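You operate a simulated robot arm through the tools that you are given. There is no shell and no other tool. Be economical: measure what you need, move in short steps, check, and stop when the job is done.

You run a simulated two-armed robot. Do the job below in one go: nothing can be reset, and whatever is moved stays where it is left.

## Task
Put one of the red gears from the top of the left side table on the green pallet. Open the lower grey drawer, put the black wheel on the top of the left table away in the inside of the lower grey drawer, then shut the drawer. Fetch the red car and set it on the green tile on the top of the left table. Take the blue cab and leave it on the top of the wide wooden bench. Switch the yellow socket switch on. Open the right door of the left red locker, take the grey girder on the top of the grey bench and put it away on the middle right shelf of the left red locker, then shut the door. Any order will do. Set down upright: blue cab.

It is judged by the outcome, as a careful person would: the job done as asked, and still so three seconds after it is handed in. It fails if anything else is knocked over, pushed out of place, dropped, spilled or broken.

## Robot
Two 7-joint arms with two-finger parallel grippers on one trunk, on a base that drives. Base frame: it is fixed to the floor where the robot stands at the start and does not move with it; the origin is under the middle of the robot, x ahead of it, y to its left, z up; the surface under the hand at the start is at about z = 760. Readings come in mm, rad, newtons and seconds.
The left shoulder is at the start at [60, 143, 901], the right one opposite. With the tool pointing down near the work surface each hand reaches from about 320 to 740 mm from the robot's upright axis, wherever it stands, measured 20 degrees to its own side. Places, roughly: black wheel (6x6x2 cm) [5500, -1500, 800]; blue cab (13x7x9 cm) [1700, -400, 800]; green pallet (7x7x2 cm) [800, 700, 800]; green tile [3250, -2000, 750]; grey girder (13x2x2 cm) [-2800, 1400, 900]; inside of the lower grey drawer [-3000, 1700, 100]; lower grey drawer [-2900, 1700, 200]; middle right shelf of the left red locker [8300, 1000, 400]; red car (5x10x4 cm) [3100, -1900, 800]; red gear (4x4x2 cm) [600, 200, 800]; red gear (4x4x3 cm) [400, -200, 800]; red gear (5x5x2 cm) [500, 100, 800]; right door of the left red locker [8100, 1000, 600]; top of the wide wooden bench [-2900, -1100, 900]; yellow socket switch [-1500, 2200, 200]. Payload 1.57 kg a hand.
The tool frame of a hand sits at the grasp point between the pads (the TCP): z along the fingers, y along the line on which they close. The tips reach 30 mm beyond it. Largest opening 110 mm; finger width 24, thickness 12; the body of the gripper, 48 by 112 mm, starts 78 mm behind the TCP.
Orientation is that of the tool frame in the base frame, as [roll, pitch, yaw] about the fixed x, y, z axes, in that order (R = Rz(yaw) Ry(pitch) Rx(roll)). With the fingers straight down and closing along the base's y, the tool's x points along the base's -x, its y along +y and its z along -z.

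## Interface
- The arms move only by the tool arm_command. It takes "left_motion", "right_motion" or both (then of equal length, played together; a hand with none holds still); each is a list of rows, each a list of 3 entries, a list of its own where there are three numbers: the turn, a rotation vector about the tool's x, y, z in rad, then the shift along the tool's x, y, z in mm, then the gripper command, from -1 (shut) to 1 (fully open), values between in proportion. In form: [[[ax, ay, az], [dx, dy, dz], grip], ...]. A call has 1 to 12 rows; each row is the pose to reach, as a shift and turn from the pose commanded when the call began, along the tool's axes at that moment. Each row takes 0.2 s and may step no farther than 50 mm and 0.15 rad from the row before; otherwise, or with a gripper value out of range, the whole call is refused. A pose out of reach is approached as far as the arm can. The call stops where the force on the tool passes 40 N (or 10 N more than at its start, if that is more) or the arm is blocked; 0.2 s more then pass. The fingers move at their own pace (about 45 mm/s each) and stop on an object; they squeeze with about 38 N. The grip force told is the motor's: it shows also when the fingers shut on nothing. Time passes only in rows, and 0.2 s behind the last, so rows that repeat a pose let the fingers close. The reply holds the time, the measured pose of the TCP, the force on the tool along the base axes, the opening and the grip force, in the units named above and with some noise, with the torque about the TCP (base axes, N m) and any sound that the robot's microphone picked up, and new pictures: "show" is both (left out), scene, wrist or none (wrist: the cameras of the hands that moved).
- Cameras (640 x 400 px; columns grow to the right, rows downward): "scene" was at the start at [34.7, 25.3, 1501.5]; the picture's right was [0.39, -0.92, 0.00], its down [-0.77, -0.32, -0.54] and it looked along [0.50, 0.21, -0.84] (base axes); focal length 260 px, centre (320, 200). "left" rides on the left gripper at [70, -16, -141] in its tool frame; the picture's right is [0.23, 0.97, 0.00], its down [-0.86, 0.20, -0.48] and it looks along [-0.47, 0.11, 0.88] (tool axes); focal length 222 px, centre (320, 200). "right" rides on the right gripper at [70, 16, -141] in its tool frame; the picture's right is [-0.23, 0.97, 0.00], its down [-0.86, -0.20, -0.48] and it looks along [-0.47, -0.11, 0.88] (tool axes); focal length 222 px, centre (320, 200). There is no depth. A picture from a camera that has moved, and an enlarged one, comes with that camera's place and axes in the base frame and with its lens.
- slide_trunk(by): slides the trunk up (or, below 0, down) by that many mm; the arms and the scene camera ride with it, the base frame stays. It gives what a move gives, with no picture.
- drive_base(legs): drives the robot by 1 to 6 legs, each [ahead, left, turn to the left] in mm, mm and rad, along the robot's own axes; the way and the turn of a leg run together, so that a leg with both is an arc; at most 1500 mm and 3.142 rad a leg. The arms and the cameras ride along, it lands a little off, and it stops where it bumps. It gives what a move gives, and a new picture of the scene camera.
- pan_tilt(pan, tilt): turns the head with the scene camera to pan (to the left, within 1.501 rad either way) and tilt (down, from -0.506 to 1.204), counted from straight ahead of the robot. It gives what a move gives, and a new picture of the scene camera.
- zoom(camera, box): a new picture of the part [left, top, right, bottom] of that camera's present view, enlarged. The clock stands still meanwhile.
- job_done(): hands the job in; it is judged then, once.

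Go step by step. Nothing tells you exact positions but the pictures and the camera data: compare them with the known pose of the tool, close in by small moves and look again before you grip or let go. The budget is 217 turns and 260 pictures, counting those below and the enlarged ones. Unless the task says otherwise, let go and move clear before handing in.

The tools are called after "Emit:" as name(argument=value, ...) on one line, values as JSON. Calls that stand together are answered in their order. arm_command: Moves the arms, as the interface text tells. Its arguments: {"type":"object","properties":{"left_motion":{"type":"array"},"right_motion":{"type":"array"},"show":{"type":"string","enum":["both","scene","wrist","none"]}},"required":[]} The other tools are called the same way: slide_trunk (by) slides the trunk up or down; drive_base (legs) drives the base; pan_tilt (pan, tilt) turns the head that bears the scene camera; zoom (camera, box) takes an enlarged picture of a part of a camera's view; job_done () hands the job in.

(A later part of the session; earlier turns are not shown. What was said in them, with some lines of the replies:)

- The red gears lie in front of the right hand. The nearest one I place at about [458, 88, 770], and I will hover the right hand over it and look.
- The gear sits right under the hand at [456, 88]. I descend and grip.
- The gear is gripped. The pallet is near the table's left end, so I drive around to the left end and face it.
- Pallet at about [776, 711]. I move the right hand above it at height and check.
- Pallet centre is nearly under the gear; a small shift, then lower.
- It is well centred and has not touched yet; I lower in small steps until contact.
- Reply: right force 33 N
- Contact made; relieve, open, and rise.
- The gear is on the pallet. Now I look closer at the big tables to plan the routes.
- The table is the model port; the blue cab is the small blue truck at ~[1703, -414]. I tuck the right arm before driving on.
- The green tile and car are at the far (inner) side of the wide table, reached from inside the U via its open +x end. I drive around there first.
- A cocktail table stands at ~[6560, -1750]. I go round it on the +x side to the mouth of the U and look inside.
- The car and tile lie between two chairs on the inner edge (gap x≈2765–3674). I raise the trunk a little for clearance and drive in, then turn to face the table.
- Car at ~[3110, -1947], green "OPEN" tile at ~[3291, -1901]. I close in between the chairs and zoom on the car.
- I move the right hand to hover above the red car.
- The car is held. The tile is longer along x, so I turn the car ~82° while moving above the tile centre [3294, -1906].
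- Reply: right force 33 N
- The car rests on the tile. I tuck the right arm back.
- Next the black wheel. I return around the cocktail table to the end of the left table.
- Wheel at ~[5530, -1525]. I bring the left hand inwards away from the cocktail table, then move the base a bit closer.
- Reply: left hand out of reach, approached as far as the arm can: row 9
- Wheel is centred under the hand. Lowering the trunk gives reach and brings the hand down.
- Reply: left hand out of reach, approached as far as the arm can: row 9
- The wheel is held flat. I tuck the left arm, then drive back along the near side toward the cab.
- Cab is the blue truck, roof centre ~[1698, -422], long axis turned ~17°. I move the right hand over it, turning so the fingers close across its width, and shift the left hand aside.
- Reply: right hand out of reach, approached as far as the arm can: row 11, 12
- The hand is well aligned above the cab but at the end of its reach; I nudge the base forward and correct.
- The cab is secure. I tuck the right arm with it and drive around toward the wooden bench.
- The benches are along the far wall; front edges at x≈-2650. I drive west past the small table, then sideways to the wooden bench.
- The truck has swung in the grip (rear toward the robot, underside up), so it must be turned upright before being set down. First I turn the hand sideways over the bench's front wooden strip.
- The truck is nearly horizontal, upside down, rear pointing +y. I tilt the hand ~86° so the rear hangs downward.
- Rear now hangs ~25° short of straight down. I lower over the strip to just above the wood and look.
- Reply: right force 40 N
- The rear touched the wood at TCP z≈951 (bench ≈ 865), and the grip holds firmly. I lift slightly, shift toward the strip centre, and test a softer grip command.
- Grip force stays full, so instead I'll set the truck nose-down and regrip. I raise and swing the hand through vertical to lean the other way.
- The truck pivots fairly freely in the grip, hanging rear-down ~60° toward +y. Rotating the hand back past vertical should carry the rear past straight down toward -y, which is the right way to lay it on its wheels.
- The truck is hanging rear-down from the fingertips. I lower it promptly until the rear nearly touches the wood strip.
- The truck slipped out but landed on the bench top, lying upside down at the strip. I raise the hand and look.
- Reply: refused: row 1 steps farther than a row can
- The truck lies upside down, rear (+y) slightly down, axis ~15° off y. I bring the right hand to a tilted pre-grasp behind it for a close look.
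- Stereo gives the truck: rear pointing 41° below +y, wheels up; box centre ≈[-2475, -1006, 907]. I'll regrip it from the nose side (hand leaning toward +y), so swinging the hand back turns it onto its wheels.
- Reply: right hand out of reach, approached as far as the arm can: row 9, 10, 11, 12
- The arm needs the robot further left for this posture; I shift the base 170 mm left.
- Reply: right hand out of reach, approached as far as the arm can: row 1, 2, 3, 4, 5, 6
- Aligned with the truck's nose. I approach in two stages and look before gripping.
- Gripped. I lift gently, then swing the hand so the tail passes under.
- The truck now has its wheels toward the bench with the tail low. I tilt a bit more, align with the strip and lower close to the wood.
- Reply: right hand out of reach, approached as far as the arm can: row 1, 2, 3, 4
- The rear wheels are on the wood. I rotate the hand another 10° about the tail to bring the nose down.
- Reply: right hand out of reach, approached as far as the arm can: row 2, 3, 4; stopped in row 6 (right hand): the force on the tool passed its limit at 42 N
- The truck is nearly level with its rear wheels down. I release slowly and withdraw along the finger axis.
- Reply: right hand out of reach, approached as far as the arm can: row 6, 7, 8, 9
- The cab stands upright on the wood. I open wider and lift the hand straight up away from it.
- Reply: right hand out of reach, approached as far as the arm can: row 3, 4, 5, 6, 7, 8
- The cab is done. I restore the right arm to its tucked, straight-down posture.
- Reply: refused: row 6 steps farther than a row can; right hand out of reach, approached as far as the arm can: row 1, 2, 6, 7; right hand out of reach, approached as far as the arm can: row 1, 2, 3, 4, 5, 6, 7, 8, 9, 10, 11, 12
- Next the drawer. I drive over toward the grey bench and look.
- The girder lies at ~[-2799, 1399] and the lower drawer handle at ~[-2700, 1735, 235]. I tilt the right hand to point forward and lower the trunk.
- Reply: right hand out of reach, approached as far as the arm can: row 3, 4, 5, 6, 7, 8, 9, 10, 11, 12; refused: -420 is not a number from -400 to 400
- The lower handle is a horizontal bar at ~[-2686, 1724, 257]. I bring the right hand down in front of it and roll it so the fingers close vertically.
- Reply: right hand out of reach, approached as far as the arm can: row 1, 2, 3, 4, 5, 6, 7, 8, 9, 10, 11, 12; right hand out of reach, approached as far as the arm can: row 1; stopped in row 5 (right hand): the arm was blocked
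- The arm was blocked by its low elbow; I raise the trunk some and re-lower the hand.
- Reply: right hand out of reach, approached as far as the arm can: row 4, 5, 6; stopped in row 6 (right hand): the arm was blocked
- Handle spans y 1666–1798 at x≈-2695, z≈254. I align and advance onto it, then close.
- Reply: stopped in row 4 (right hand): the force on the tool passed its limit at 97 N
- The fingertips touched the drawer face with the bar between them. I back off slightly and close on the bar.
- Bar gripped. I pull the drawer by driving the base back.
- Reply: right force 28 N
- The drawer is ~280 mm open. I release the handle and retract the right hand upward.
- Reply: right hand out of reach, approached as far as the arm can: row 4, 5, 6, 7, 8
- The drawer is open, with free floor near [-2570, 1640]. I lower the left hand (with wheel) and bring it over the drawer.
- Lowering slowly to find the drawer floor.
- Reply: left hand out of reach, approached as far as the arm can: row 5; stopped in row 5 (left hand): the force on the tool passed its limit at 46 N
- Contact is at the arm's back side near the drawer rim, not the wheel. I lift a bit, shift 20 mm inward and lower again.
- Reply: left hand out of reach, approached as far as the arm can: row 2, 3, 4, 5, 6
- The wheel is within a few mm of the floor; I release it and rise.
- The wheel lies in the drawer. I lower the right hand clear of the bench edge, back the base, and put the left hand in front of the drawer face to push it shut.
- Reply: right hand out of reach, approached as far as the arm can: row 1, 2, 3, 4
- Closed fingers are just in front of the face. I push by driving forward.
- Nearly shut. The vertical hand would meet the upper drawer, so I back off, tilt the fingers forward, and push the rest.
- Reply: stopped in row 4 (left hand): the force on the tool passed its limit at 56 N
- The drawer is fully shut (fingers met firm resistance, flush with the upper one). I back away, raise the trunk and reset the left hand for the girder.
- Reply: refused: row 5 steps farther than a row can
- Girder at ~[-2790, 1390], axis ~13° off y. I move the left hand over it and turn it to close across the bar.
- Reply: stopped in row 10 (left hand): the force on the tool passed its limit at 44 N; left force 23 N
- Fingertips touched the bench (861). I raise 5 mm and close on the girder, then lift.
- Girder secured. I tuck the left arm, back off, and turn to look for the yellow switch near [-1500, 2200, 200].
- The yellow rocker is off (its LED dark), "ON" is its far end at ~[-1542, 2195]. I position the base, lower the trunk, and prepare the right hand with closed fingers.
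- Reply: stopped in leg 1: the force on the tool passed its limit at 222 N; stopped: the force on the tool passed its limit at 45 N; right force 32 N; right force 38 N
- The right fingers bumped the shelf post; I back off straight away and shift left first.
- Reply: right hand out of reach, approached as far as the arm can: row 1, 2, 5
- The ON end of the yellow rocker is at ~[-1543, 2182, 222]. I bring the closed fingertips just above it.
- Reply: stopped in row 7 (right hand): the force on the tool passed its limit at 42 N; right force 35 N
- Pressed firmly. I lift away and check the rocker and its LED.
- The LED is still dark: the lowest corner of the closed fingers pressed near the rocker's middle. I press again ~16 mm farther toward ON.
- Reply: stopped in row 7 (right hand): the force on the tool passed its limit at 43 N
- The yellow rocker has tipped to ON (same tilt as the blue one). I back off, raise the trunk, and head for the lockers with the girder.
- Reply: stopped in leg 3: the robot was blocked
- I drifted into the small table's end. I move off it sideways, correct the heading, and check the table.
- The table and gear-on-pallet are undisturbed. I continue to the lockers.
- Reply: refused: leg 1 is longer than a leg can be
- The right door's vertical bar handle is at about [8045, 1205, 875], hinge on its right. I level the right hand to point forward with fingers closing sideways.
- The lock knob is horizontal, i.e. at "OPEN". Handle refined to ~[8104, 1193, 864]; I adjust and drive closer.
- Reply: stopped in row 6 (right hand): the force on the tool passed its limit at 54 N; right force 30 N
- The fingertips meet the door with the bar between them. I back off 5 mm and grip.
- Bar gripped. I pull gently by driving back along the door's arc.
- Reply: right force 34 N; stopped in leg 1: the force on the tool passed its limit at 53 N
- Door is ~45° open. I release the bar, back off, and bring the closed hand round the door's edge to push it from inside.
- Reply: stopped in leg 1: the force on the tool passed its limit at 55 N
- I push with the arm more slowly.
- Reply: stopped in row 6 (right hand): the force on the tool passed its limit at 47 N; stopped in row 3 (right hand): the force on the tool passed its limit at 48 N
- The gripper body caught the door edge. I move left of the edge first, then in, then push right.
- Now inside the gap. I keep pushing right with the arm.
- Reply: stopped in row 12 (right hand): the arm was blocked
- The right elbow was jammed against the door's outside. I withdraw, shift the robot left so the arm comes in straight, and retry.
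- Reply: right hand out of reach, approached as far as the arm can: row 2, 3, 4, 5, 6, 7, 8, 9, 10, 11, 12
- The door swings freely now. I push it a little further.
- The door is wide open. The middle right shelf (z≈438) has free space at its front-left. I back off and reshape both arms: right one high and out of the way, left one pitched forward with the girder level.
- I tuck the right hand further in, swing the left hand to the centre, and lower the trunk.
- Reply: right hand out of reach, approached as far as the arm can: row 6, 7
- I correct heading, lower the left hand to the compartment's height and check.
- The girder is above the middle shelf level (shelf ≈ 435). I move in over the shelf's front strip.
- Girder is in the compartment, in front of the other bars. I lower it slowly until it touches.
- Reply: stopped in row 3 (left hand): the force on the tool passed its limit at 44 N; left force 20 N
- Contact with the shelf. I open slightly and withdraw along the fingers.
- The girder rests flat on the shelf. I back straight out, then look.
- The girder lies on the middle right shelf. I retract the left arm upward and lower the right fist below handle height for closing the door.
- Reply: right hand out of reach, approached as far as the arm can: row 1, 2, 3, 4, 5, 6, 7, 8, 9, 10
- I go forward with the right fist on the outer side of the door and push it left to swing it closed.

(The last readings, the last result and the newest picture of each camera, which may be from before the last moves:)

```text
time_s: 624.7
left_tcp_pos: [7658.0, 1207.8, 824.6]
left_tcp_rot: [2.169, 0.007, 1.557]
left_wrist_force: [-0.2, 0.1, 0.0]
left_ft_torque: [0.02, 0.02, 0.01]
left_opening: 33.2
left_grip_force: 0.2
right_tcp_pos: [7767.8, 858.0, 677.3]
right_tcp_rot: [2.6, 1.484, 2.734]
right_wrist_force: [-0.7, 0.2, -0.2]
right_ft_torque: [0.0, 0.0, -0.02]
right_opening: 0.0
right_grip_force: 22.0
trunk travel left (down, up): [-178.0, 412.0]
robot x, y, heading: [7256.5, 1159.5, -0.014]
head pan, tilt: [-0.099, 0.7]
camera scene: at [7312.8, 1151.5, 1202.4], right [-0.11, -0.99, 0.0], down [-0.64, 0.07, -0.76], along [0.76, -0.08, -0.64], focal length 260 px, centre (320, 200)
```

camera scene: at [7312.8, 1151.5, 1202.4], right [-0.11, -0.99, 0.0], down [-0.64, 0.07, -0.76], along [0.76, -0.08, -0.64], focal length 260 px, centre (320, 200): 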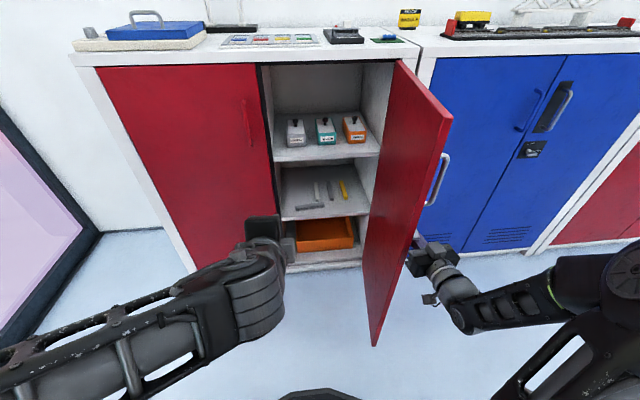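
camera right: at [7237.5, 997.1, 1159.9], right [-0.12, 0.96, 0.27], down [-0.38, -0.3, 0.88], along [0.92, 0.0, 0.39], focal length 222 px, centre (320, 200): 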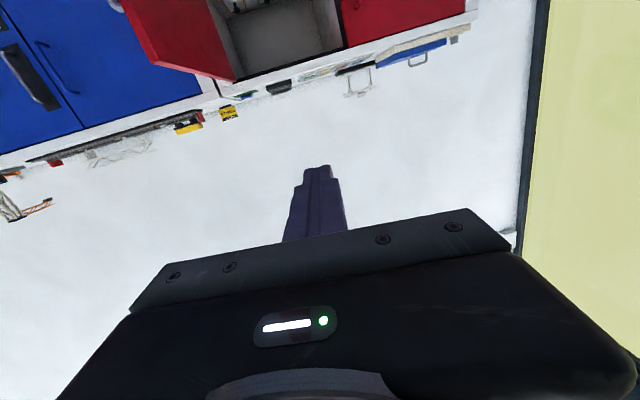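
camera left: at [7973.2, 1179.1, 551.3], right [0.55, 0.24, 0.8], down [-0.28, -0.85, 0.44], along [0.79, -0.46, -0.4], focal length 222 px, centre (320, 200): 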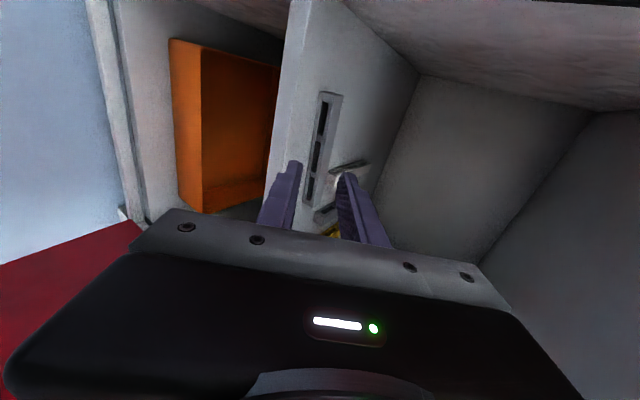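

Emit:
drive_base(legs=[[0, 160, 0]])

```text
time_s: 626.1
left_tcp_pos: [7659.2, 1361.1, 824.7]
left_tcp_rot: [2.169, 0.008, 1.564]
left_wrist_force: [-0.6, -0.2, 0.5]
left_ft_torque: [0.02, 0.02, 0.02]
left_opening: 33.1
left_grip_force: 0.1
right_tcp_pos: [7769.3, 1010.7, 676.6]
right_tcp_rot: [2.604, 1.483, 2.74]
right_wrist_force: [0.0, -0.2, 0.3]
right_ft_torque: [0.03, -0.03, 0.0]
right_opening: 0.3
right_grip_force: 21.2
trunk travel left (down, up): [-178.0, 412.0]
robot x, y, heading: [7260.5, 1312.7, -0.005]
head pan, tilt: [-0.099, 0.7]
camera scene: at [7313.7, 1303.5, 1202.3], right [-0.1, -0.99, 0.0], down [-0.64, 0.07, -0.76], along [0.76, -0.08, -0.64], focal length 260 px, centre (320, 200)
```

scene: 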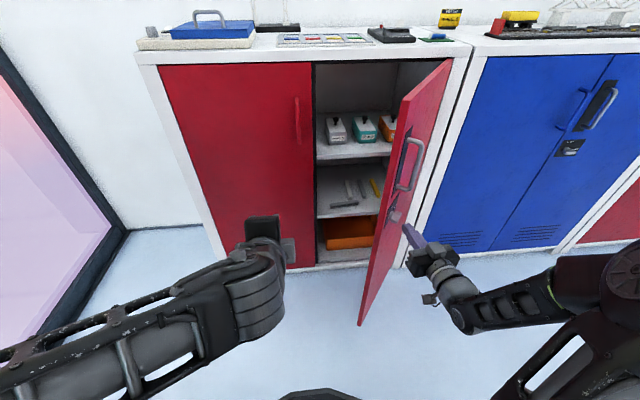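

Emit:
drive_base(legs=[[0, 70, 0], [180, 0, 0]])

```text
time_s: 628.2
left_tcp_pos: [7832.8, 1433.2, 824.7]
left_tcp_rot: [2.167, 0.007, 1.568]
left_wrist_force: [-0.8, -0.3, -0.2]
left_ft_torque: [-0.01, 0.03, -0.03]
left_opening: 33.3
left_grip_force: 0.0
right_tcp_pos: [7944.2, 1083.1, 677.0]
right_tcp_rot: [2.602, 1.485, 2.743]
right_wrist_force: [-0.2, -0.3, 0.4]
right_ft_torque: [0.02, -0.03, -0.03]
right_opening: 0.0
right_grip_force: 21.0
trunk travel left (down, up): [-178.0, 412.0]
robot x, y, heading: [7433.1, 1380.7, 0.004]
head pan, tilt: [-0.099, 0.7]
camera scene: at [7487.5, 1374.2, 1202.3], right [-0.1, -0.99, 0.0], down [-0.64, 0.06, -0.77], along [0.76, -0.08, -0.64], focal length 260 px, centre (320, 200)
```

scene: 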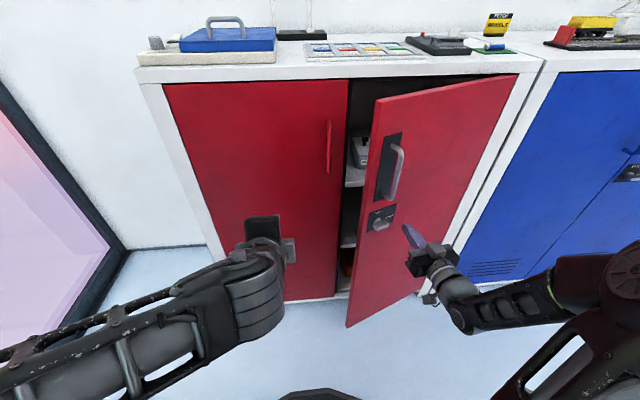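

Emit:
drive_base(legs=[[95, 0, 0]])

Emit:
arm_command(right_motion=[[[0, 0, 0], [0, 0, 8], -1], [[0, 0, 0], [0, 0, 16], -1], [[0, 0, 0], [0, 0, 24], -1], [[0, 0, 0], [0, 0, 32], -1], [[0, 0, 0], [0, 0, 40], -1], [[0, 0, 0], [0, 0, 48], -1], [[0, 0, 0], [0, 0, 56], -1], [[0, 0, 0], [0, 0, 64], -1]])

```text
time_s: 629.3
left_tcp_pos: [7926.9, 1433.0, 824.4]
left_tcp_rot: [2.168, 0.009, 1.564]
left_wrist_force: [-0.4, 0.6, -0.2]
left_ft_torque: [-0.02, 0.01, 0.0]
left_opening: 32.8
left_grip_force: 0.0
right_tcp_pos: [8038.5, 1081.4, 676.8]
right_tcp_rot: [2.602, 1.483, 2.74]
right_wrist_force: [0.1, -1.2, -0.3]
right_ft_torque: [0.04, -0.01, -0.01]
right_opening: 0.1
right_grip_force: 21.2
trunk travel left (down, up): [-178.0, 412.0]
robot x, y, heading: [7528.6, 1387.0, 0.003]
head pan, tilt: [-0.099, 0.7]
camera scene: at [7582.2, 1374.0, 1202.3], right [-0.1, -0.99, 0.0], down [-0.64, 0.07, -0.77], along [0.76, -0.08, -0.64], focal length 260 px, centre (320, 200)
```

scene: 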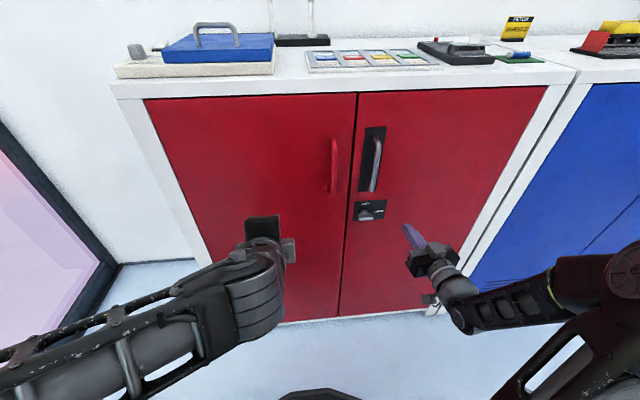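

```text
time_s: 630.7
left_tcp_pos: [7925.7, 1431.4, 825.3]
left_tcp_rot: [2.165, 0.006, 1.562]
left_wrist_force: [0.1, -0.6, 0.3]
left_ft_torque: [-0.02, 0.0, 0.01]
left_opening: 33.1
left_grip_force: 0.1
right_tcp_pos: [8076.8, 1088.0, 673.4]
right_tcp_rot: [2.592, 1.482, 2.728]
right_wrist_force: [-21.2, 0.2, 8.7]
right_ft_torque: [-0.05, -0.42, -0.09]
right_opening: 0.0
right_grip_force: 21.1
trunk travel left (down, up): [-178.0, 412.0]
robot x, y, heading: [7524.3, 1382.9, -0.005]
head pan, tilt: [-0.099, 0.7]
stopped in row 6 (right hand): the force on the tool passed its limit at 51 N (the readings are from after the stop); the commanded pose is now the measured one
camera scene: at [7579.1, 1374.3, 1202.6], right [-0.1, -0.99, 0.0], down [-0.64, 0.07, -0.77], along [0.76, -0.08, -0.64], focal length 260 px, centre (320, 200)
camera right: at [7929.8, 1088.2, 615.4], right [-0.11, 0.96, 0.27], down [-0.38, -0.29, 0.88], along [0.92, -0.01, 0.39], focal length 222 px, centre (320, 200)
```

scene: 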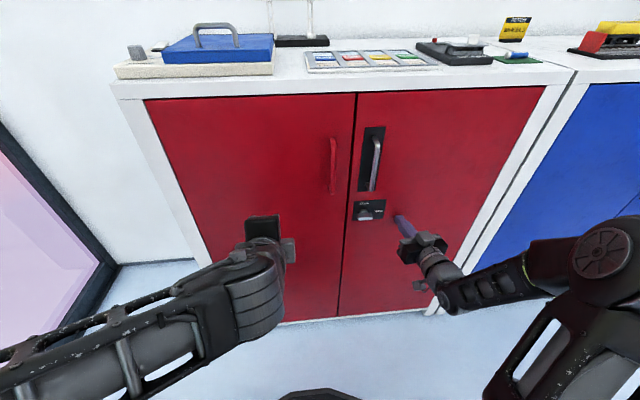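
right: 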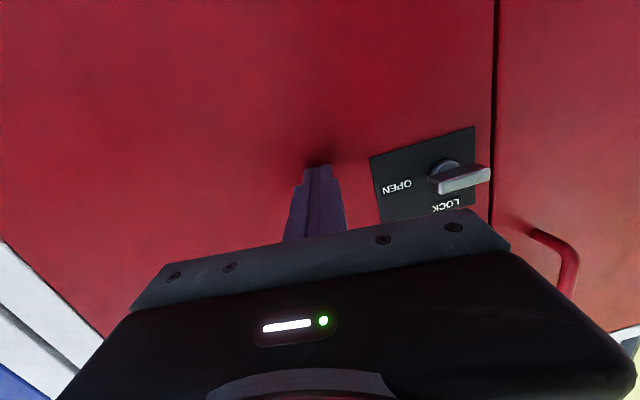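

The door is shut flush. I back away and take a last look.

Emit:
drive_base(legs=[[-500, 0, 0]])

Emit:
zoom(camera="scene", box=[200, 30, 480, 240])

```text
time_s: 633.7
left_tcp_pos: [7411.3, 1432.5, 824.4]
left_tcp_rot: [2.168, 0.007, 1.555]
left_wrist_force: [0.6, 0.4, -0.4]
left_ft_torque: [-0.01, -0.04, 0.02]
left_opening: 32.9
left_grip_force: 0.1
right_tcp_pos: [7561.2, 1086.1, 670.1]
right_tcp_rot: [2.61, 1.477, 2.735]
right_wrist_force: [0.9, 0.6, 0.7]
right_ft_torque: [-0.03, -0.01, 0.02]
right_opening: 0.0
right_grip_force: 21.6
trunk travel left (down, up): [-178.0, 412.0]
robot x, y, heading: [7016.6, 1390.1, -0.012]
head pan, tilt: [-0.099, 0.7]
camera scene: at [7066.3, 1377.5, 1202.3], right [-0.11, -0.99, 0.0], down [-0.64, 0.07, -0.76], along [0.76, -0.09, -0.64], focal length 260 px, centre (320, 200)
```

scene: 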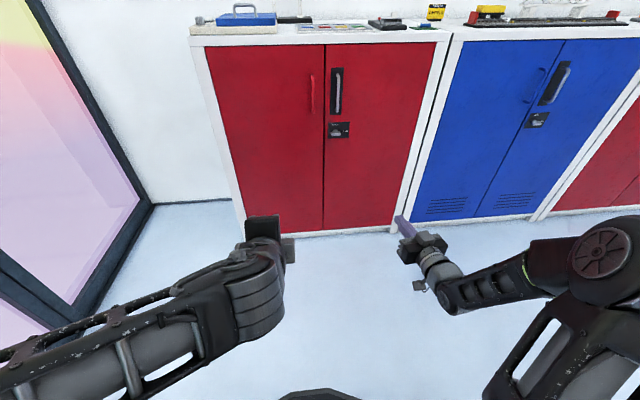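

```text
1.90 times, centred on (340, 135) of scene
camera zoom: at [7066.3, 1377.5, 1202.3], right [-0.11, -0.99, 0.0], down [-0.64, 0.07, -0.76], along [0.76, -0.09, -0.64], focal length 496 px, centre (282, 324)
```

zoom: 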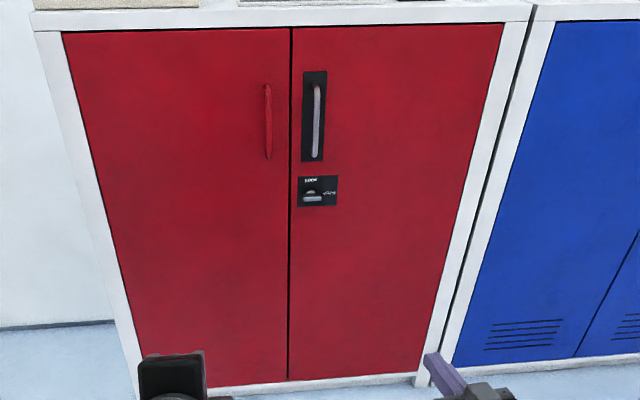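

All six jobs are done and both hands are clear, so I hand in.

Emit:
job_done()

```text
The job is handed in.
```

All six jobs are done and handed in, but the blue cab slipped from my grip once and fell onto the bench before I set it upright.

- **Red gear:** it sits on the green pallet, and I checked it was still there later in the run.
- **Black wheel and drawer:** the wheel is in the lower grey drawer, which is shut.
- **Red car:** it is on the green tile.
- **Blue cab:** it swung upside down in my grip on the way, slipped out over the wooden bench and fell onto it. I regripped it and stood it upright on the bare wood at the front.
- **Yellow switch:** the first press left it off. After the second press it tips to ON like the blue one. Its light stays dark, probably because only the blue socket has a plug in it.
- **Grey girder and locker:** the girder lies flat on the middle right shelf in front of the other bars, and the door is shut flush.

The robot also bumped two things. My right hand hit the shelf post near the switch hard, and the base ran into the end of the small table. I saw nothing moved or fallen at either place.
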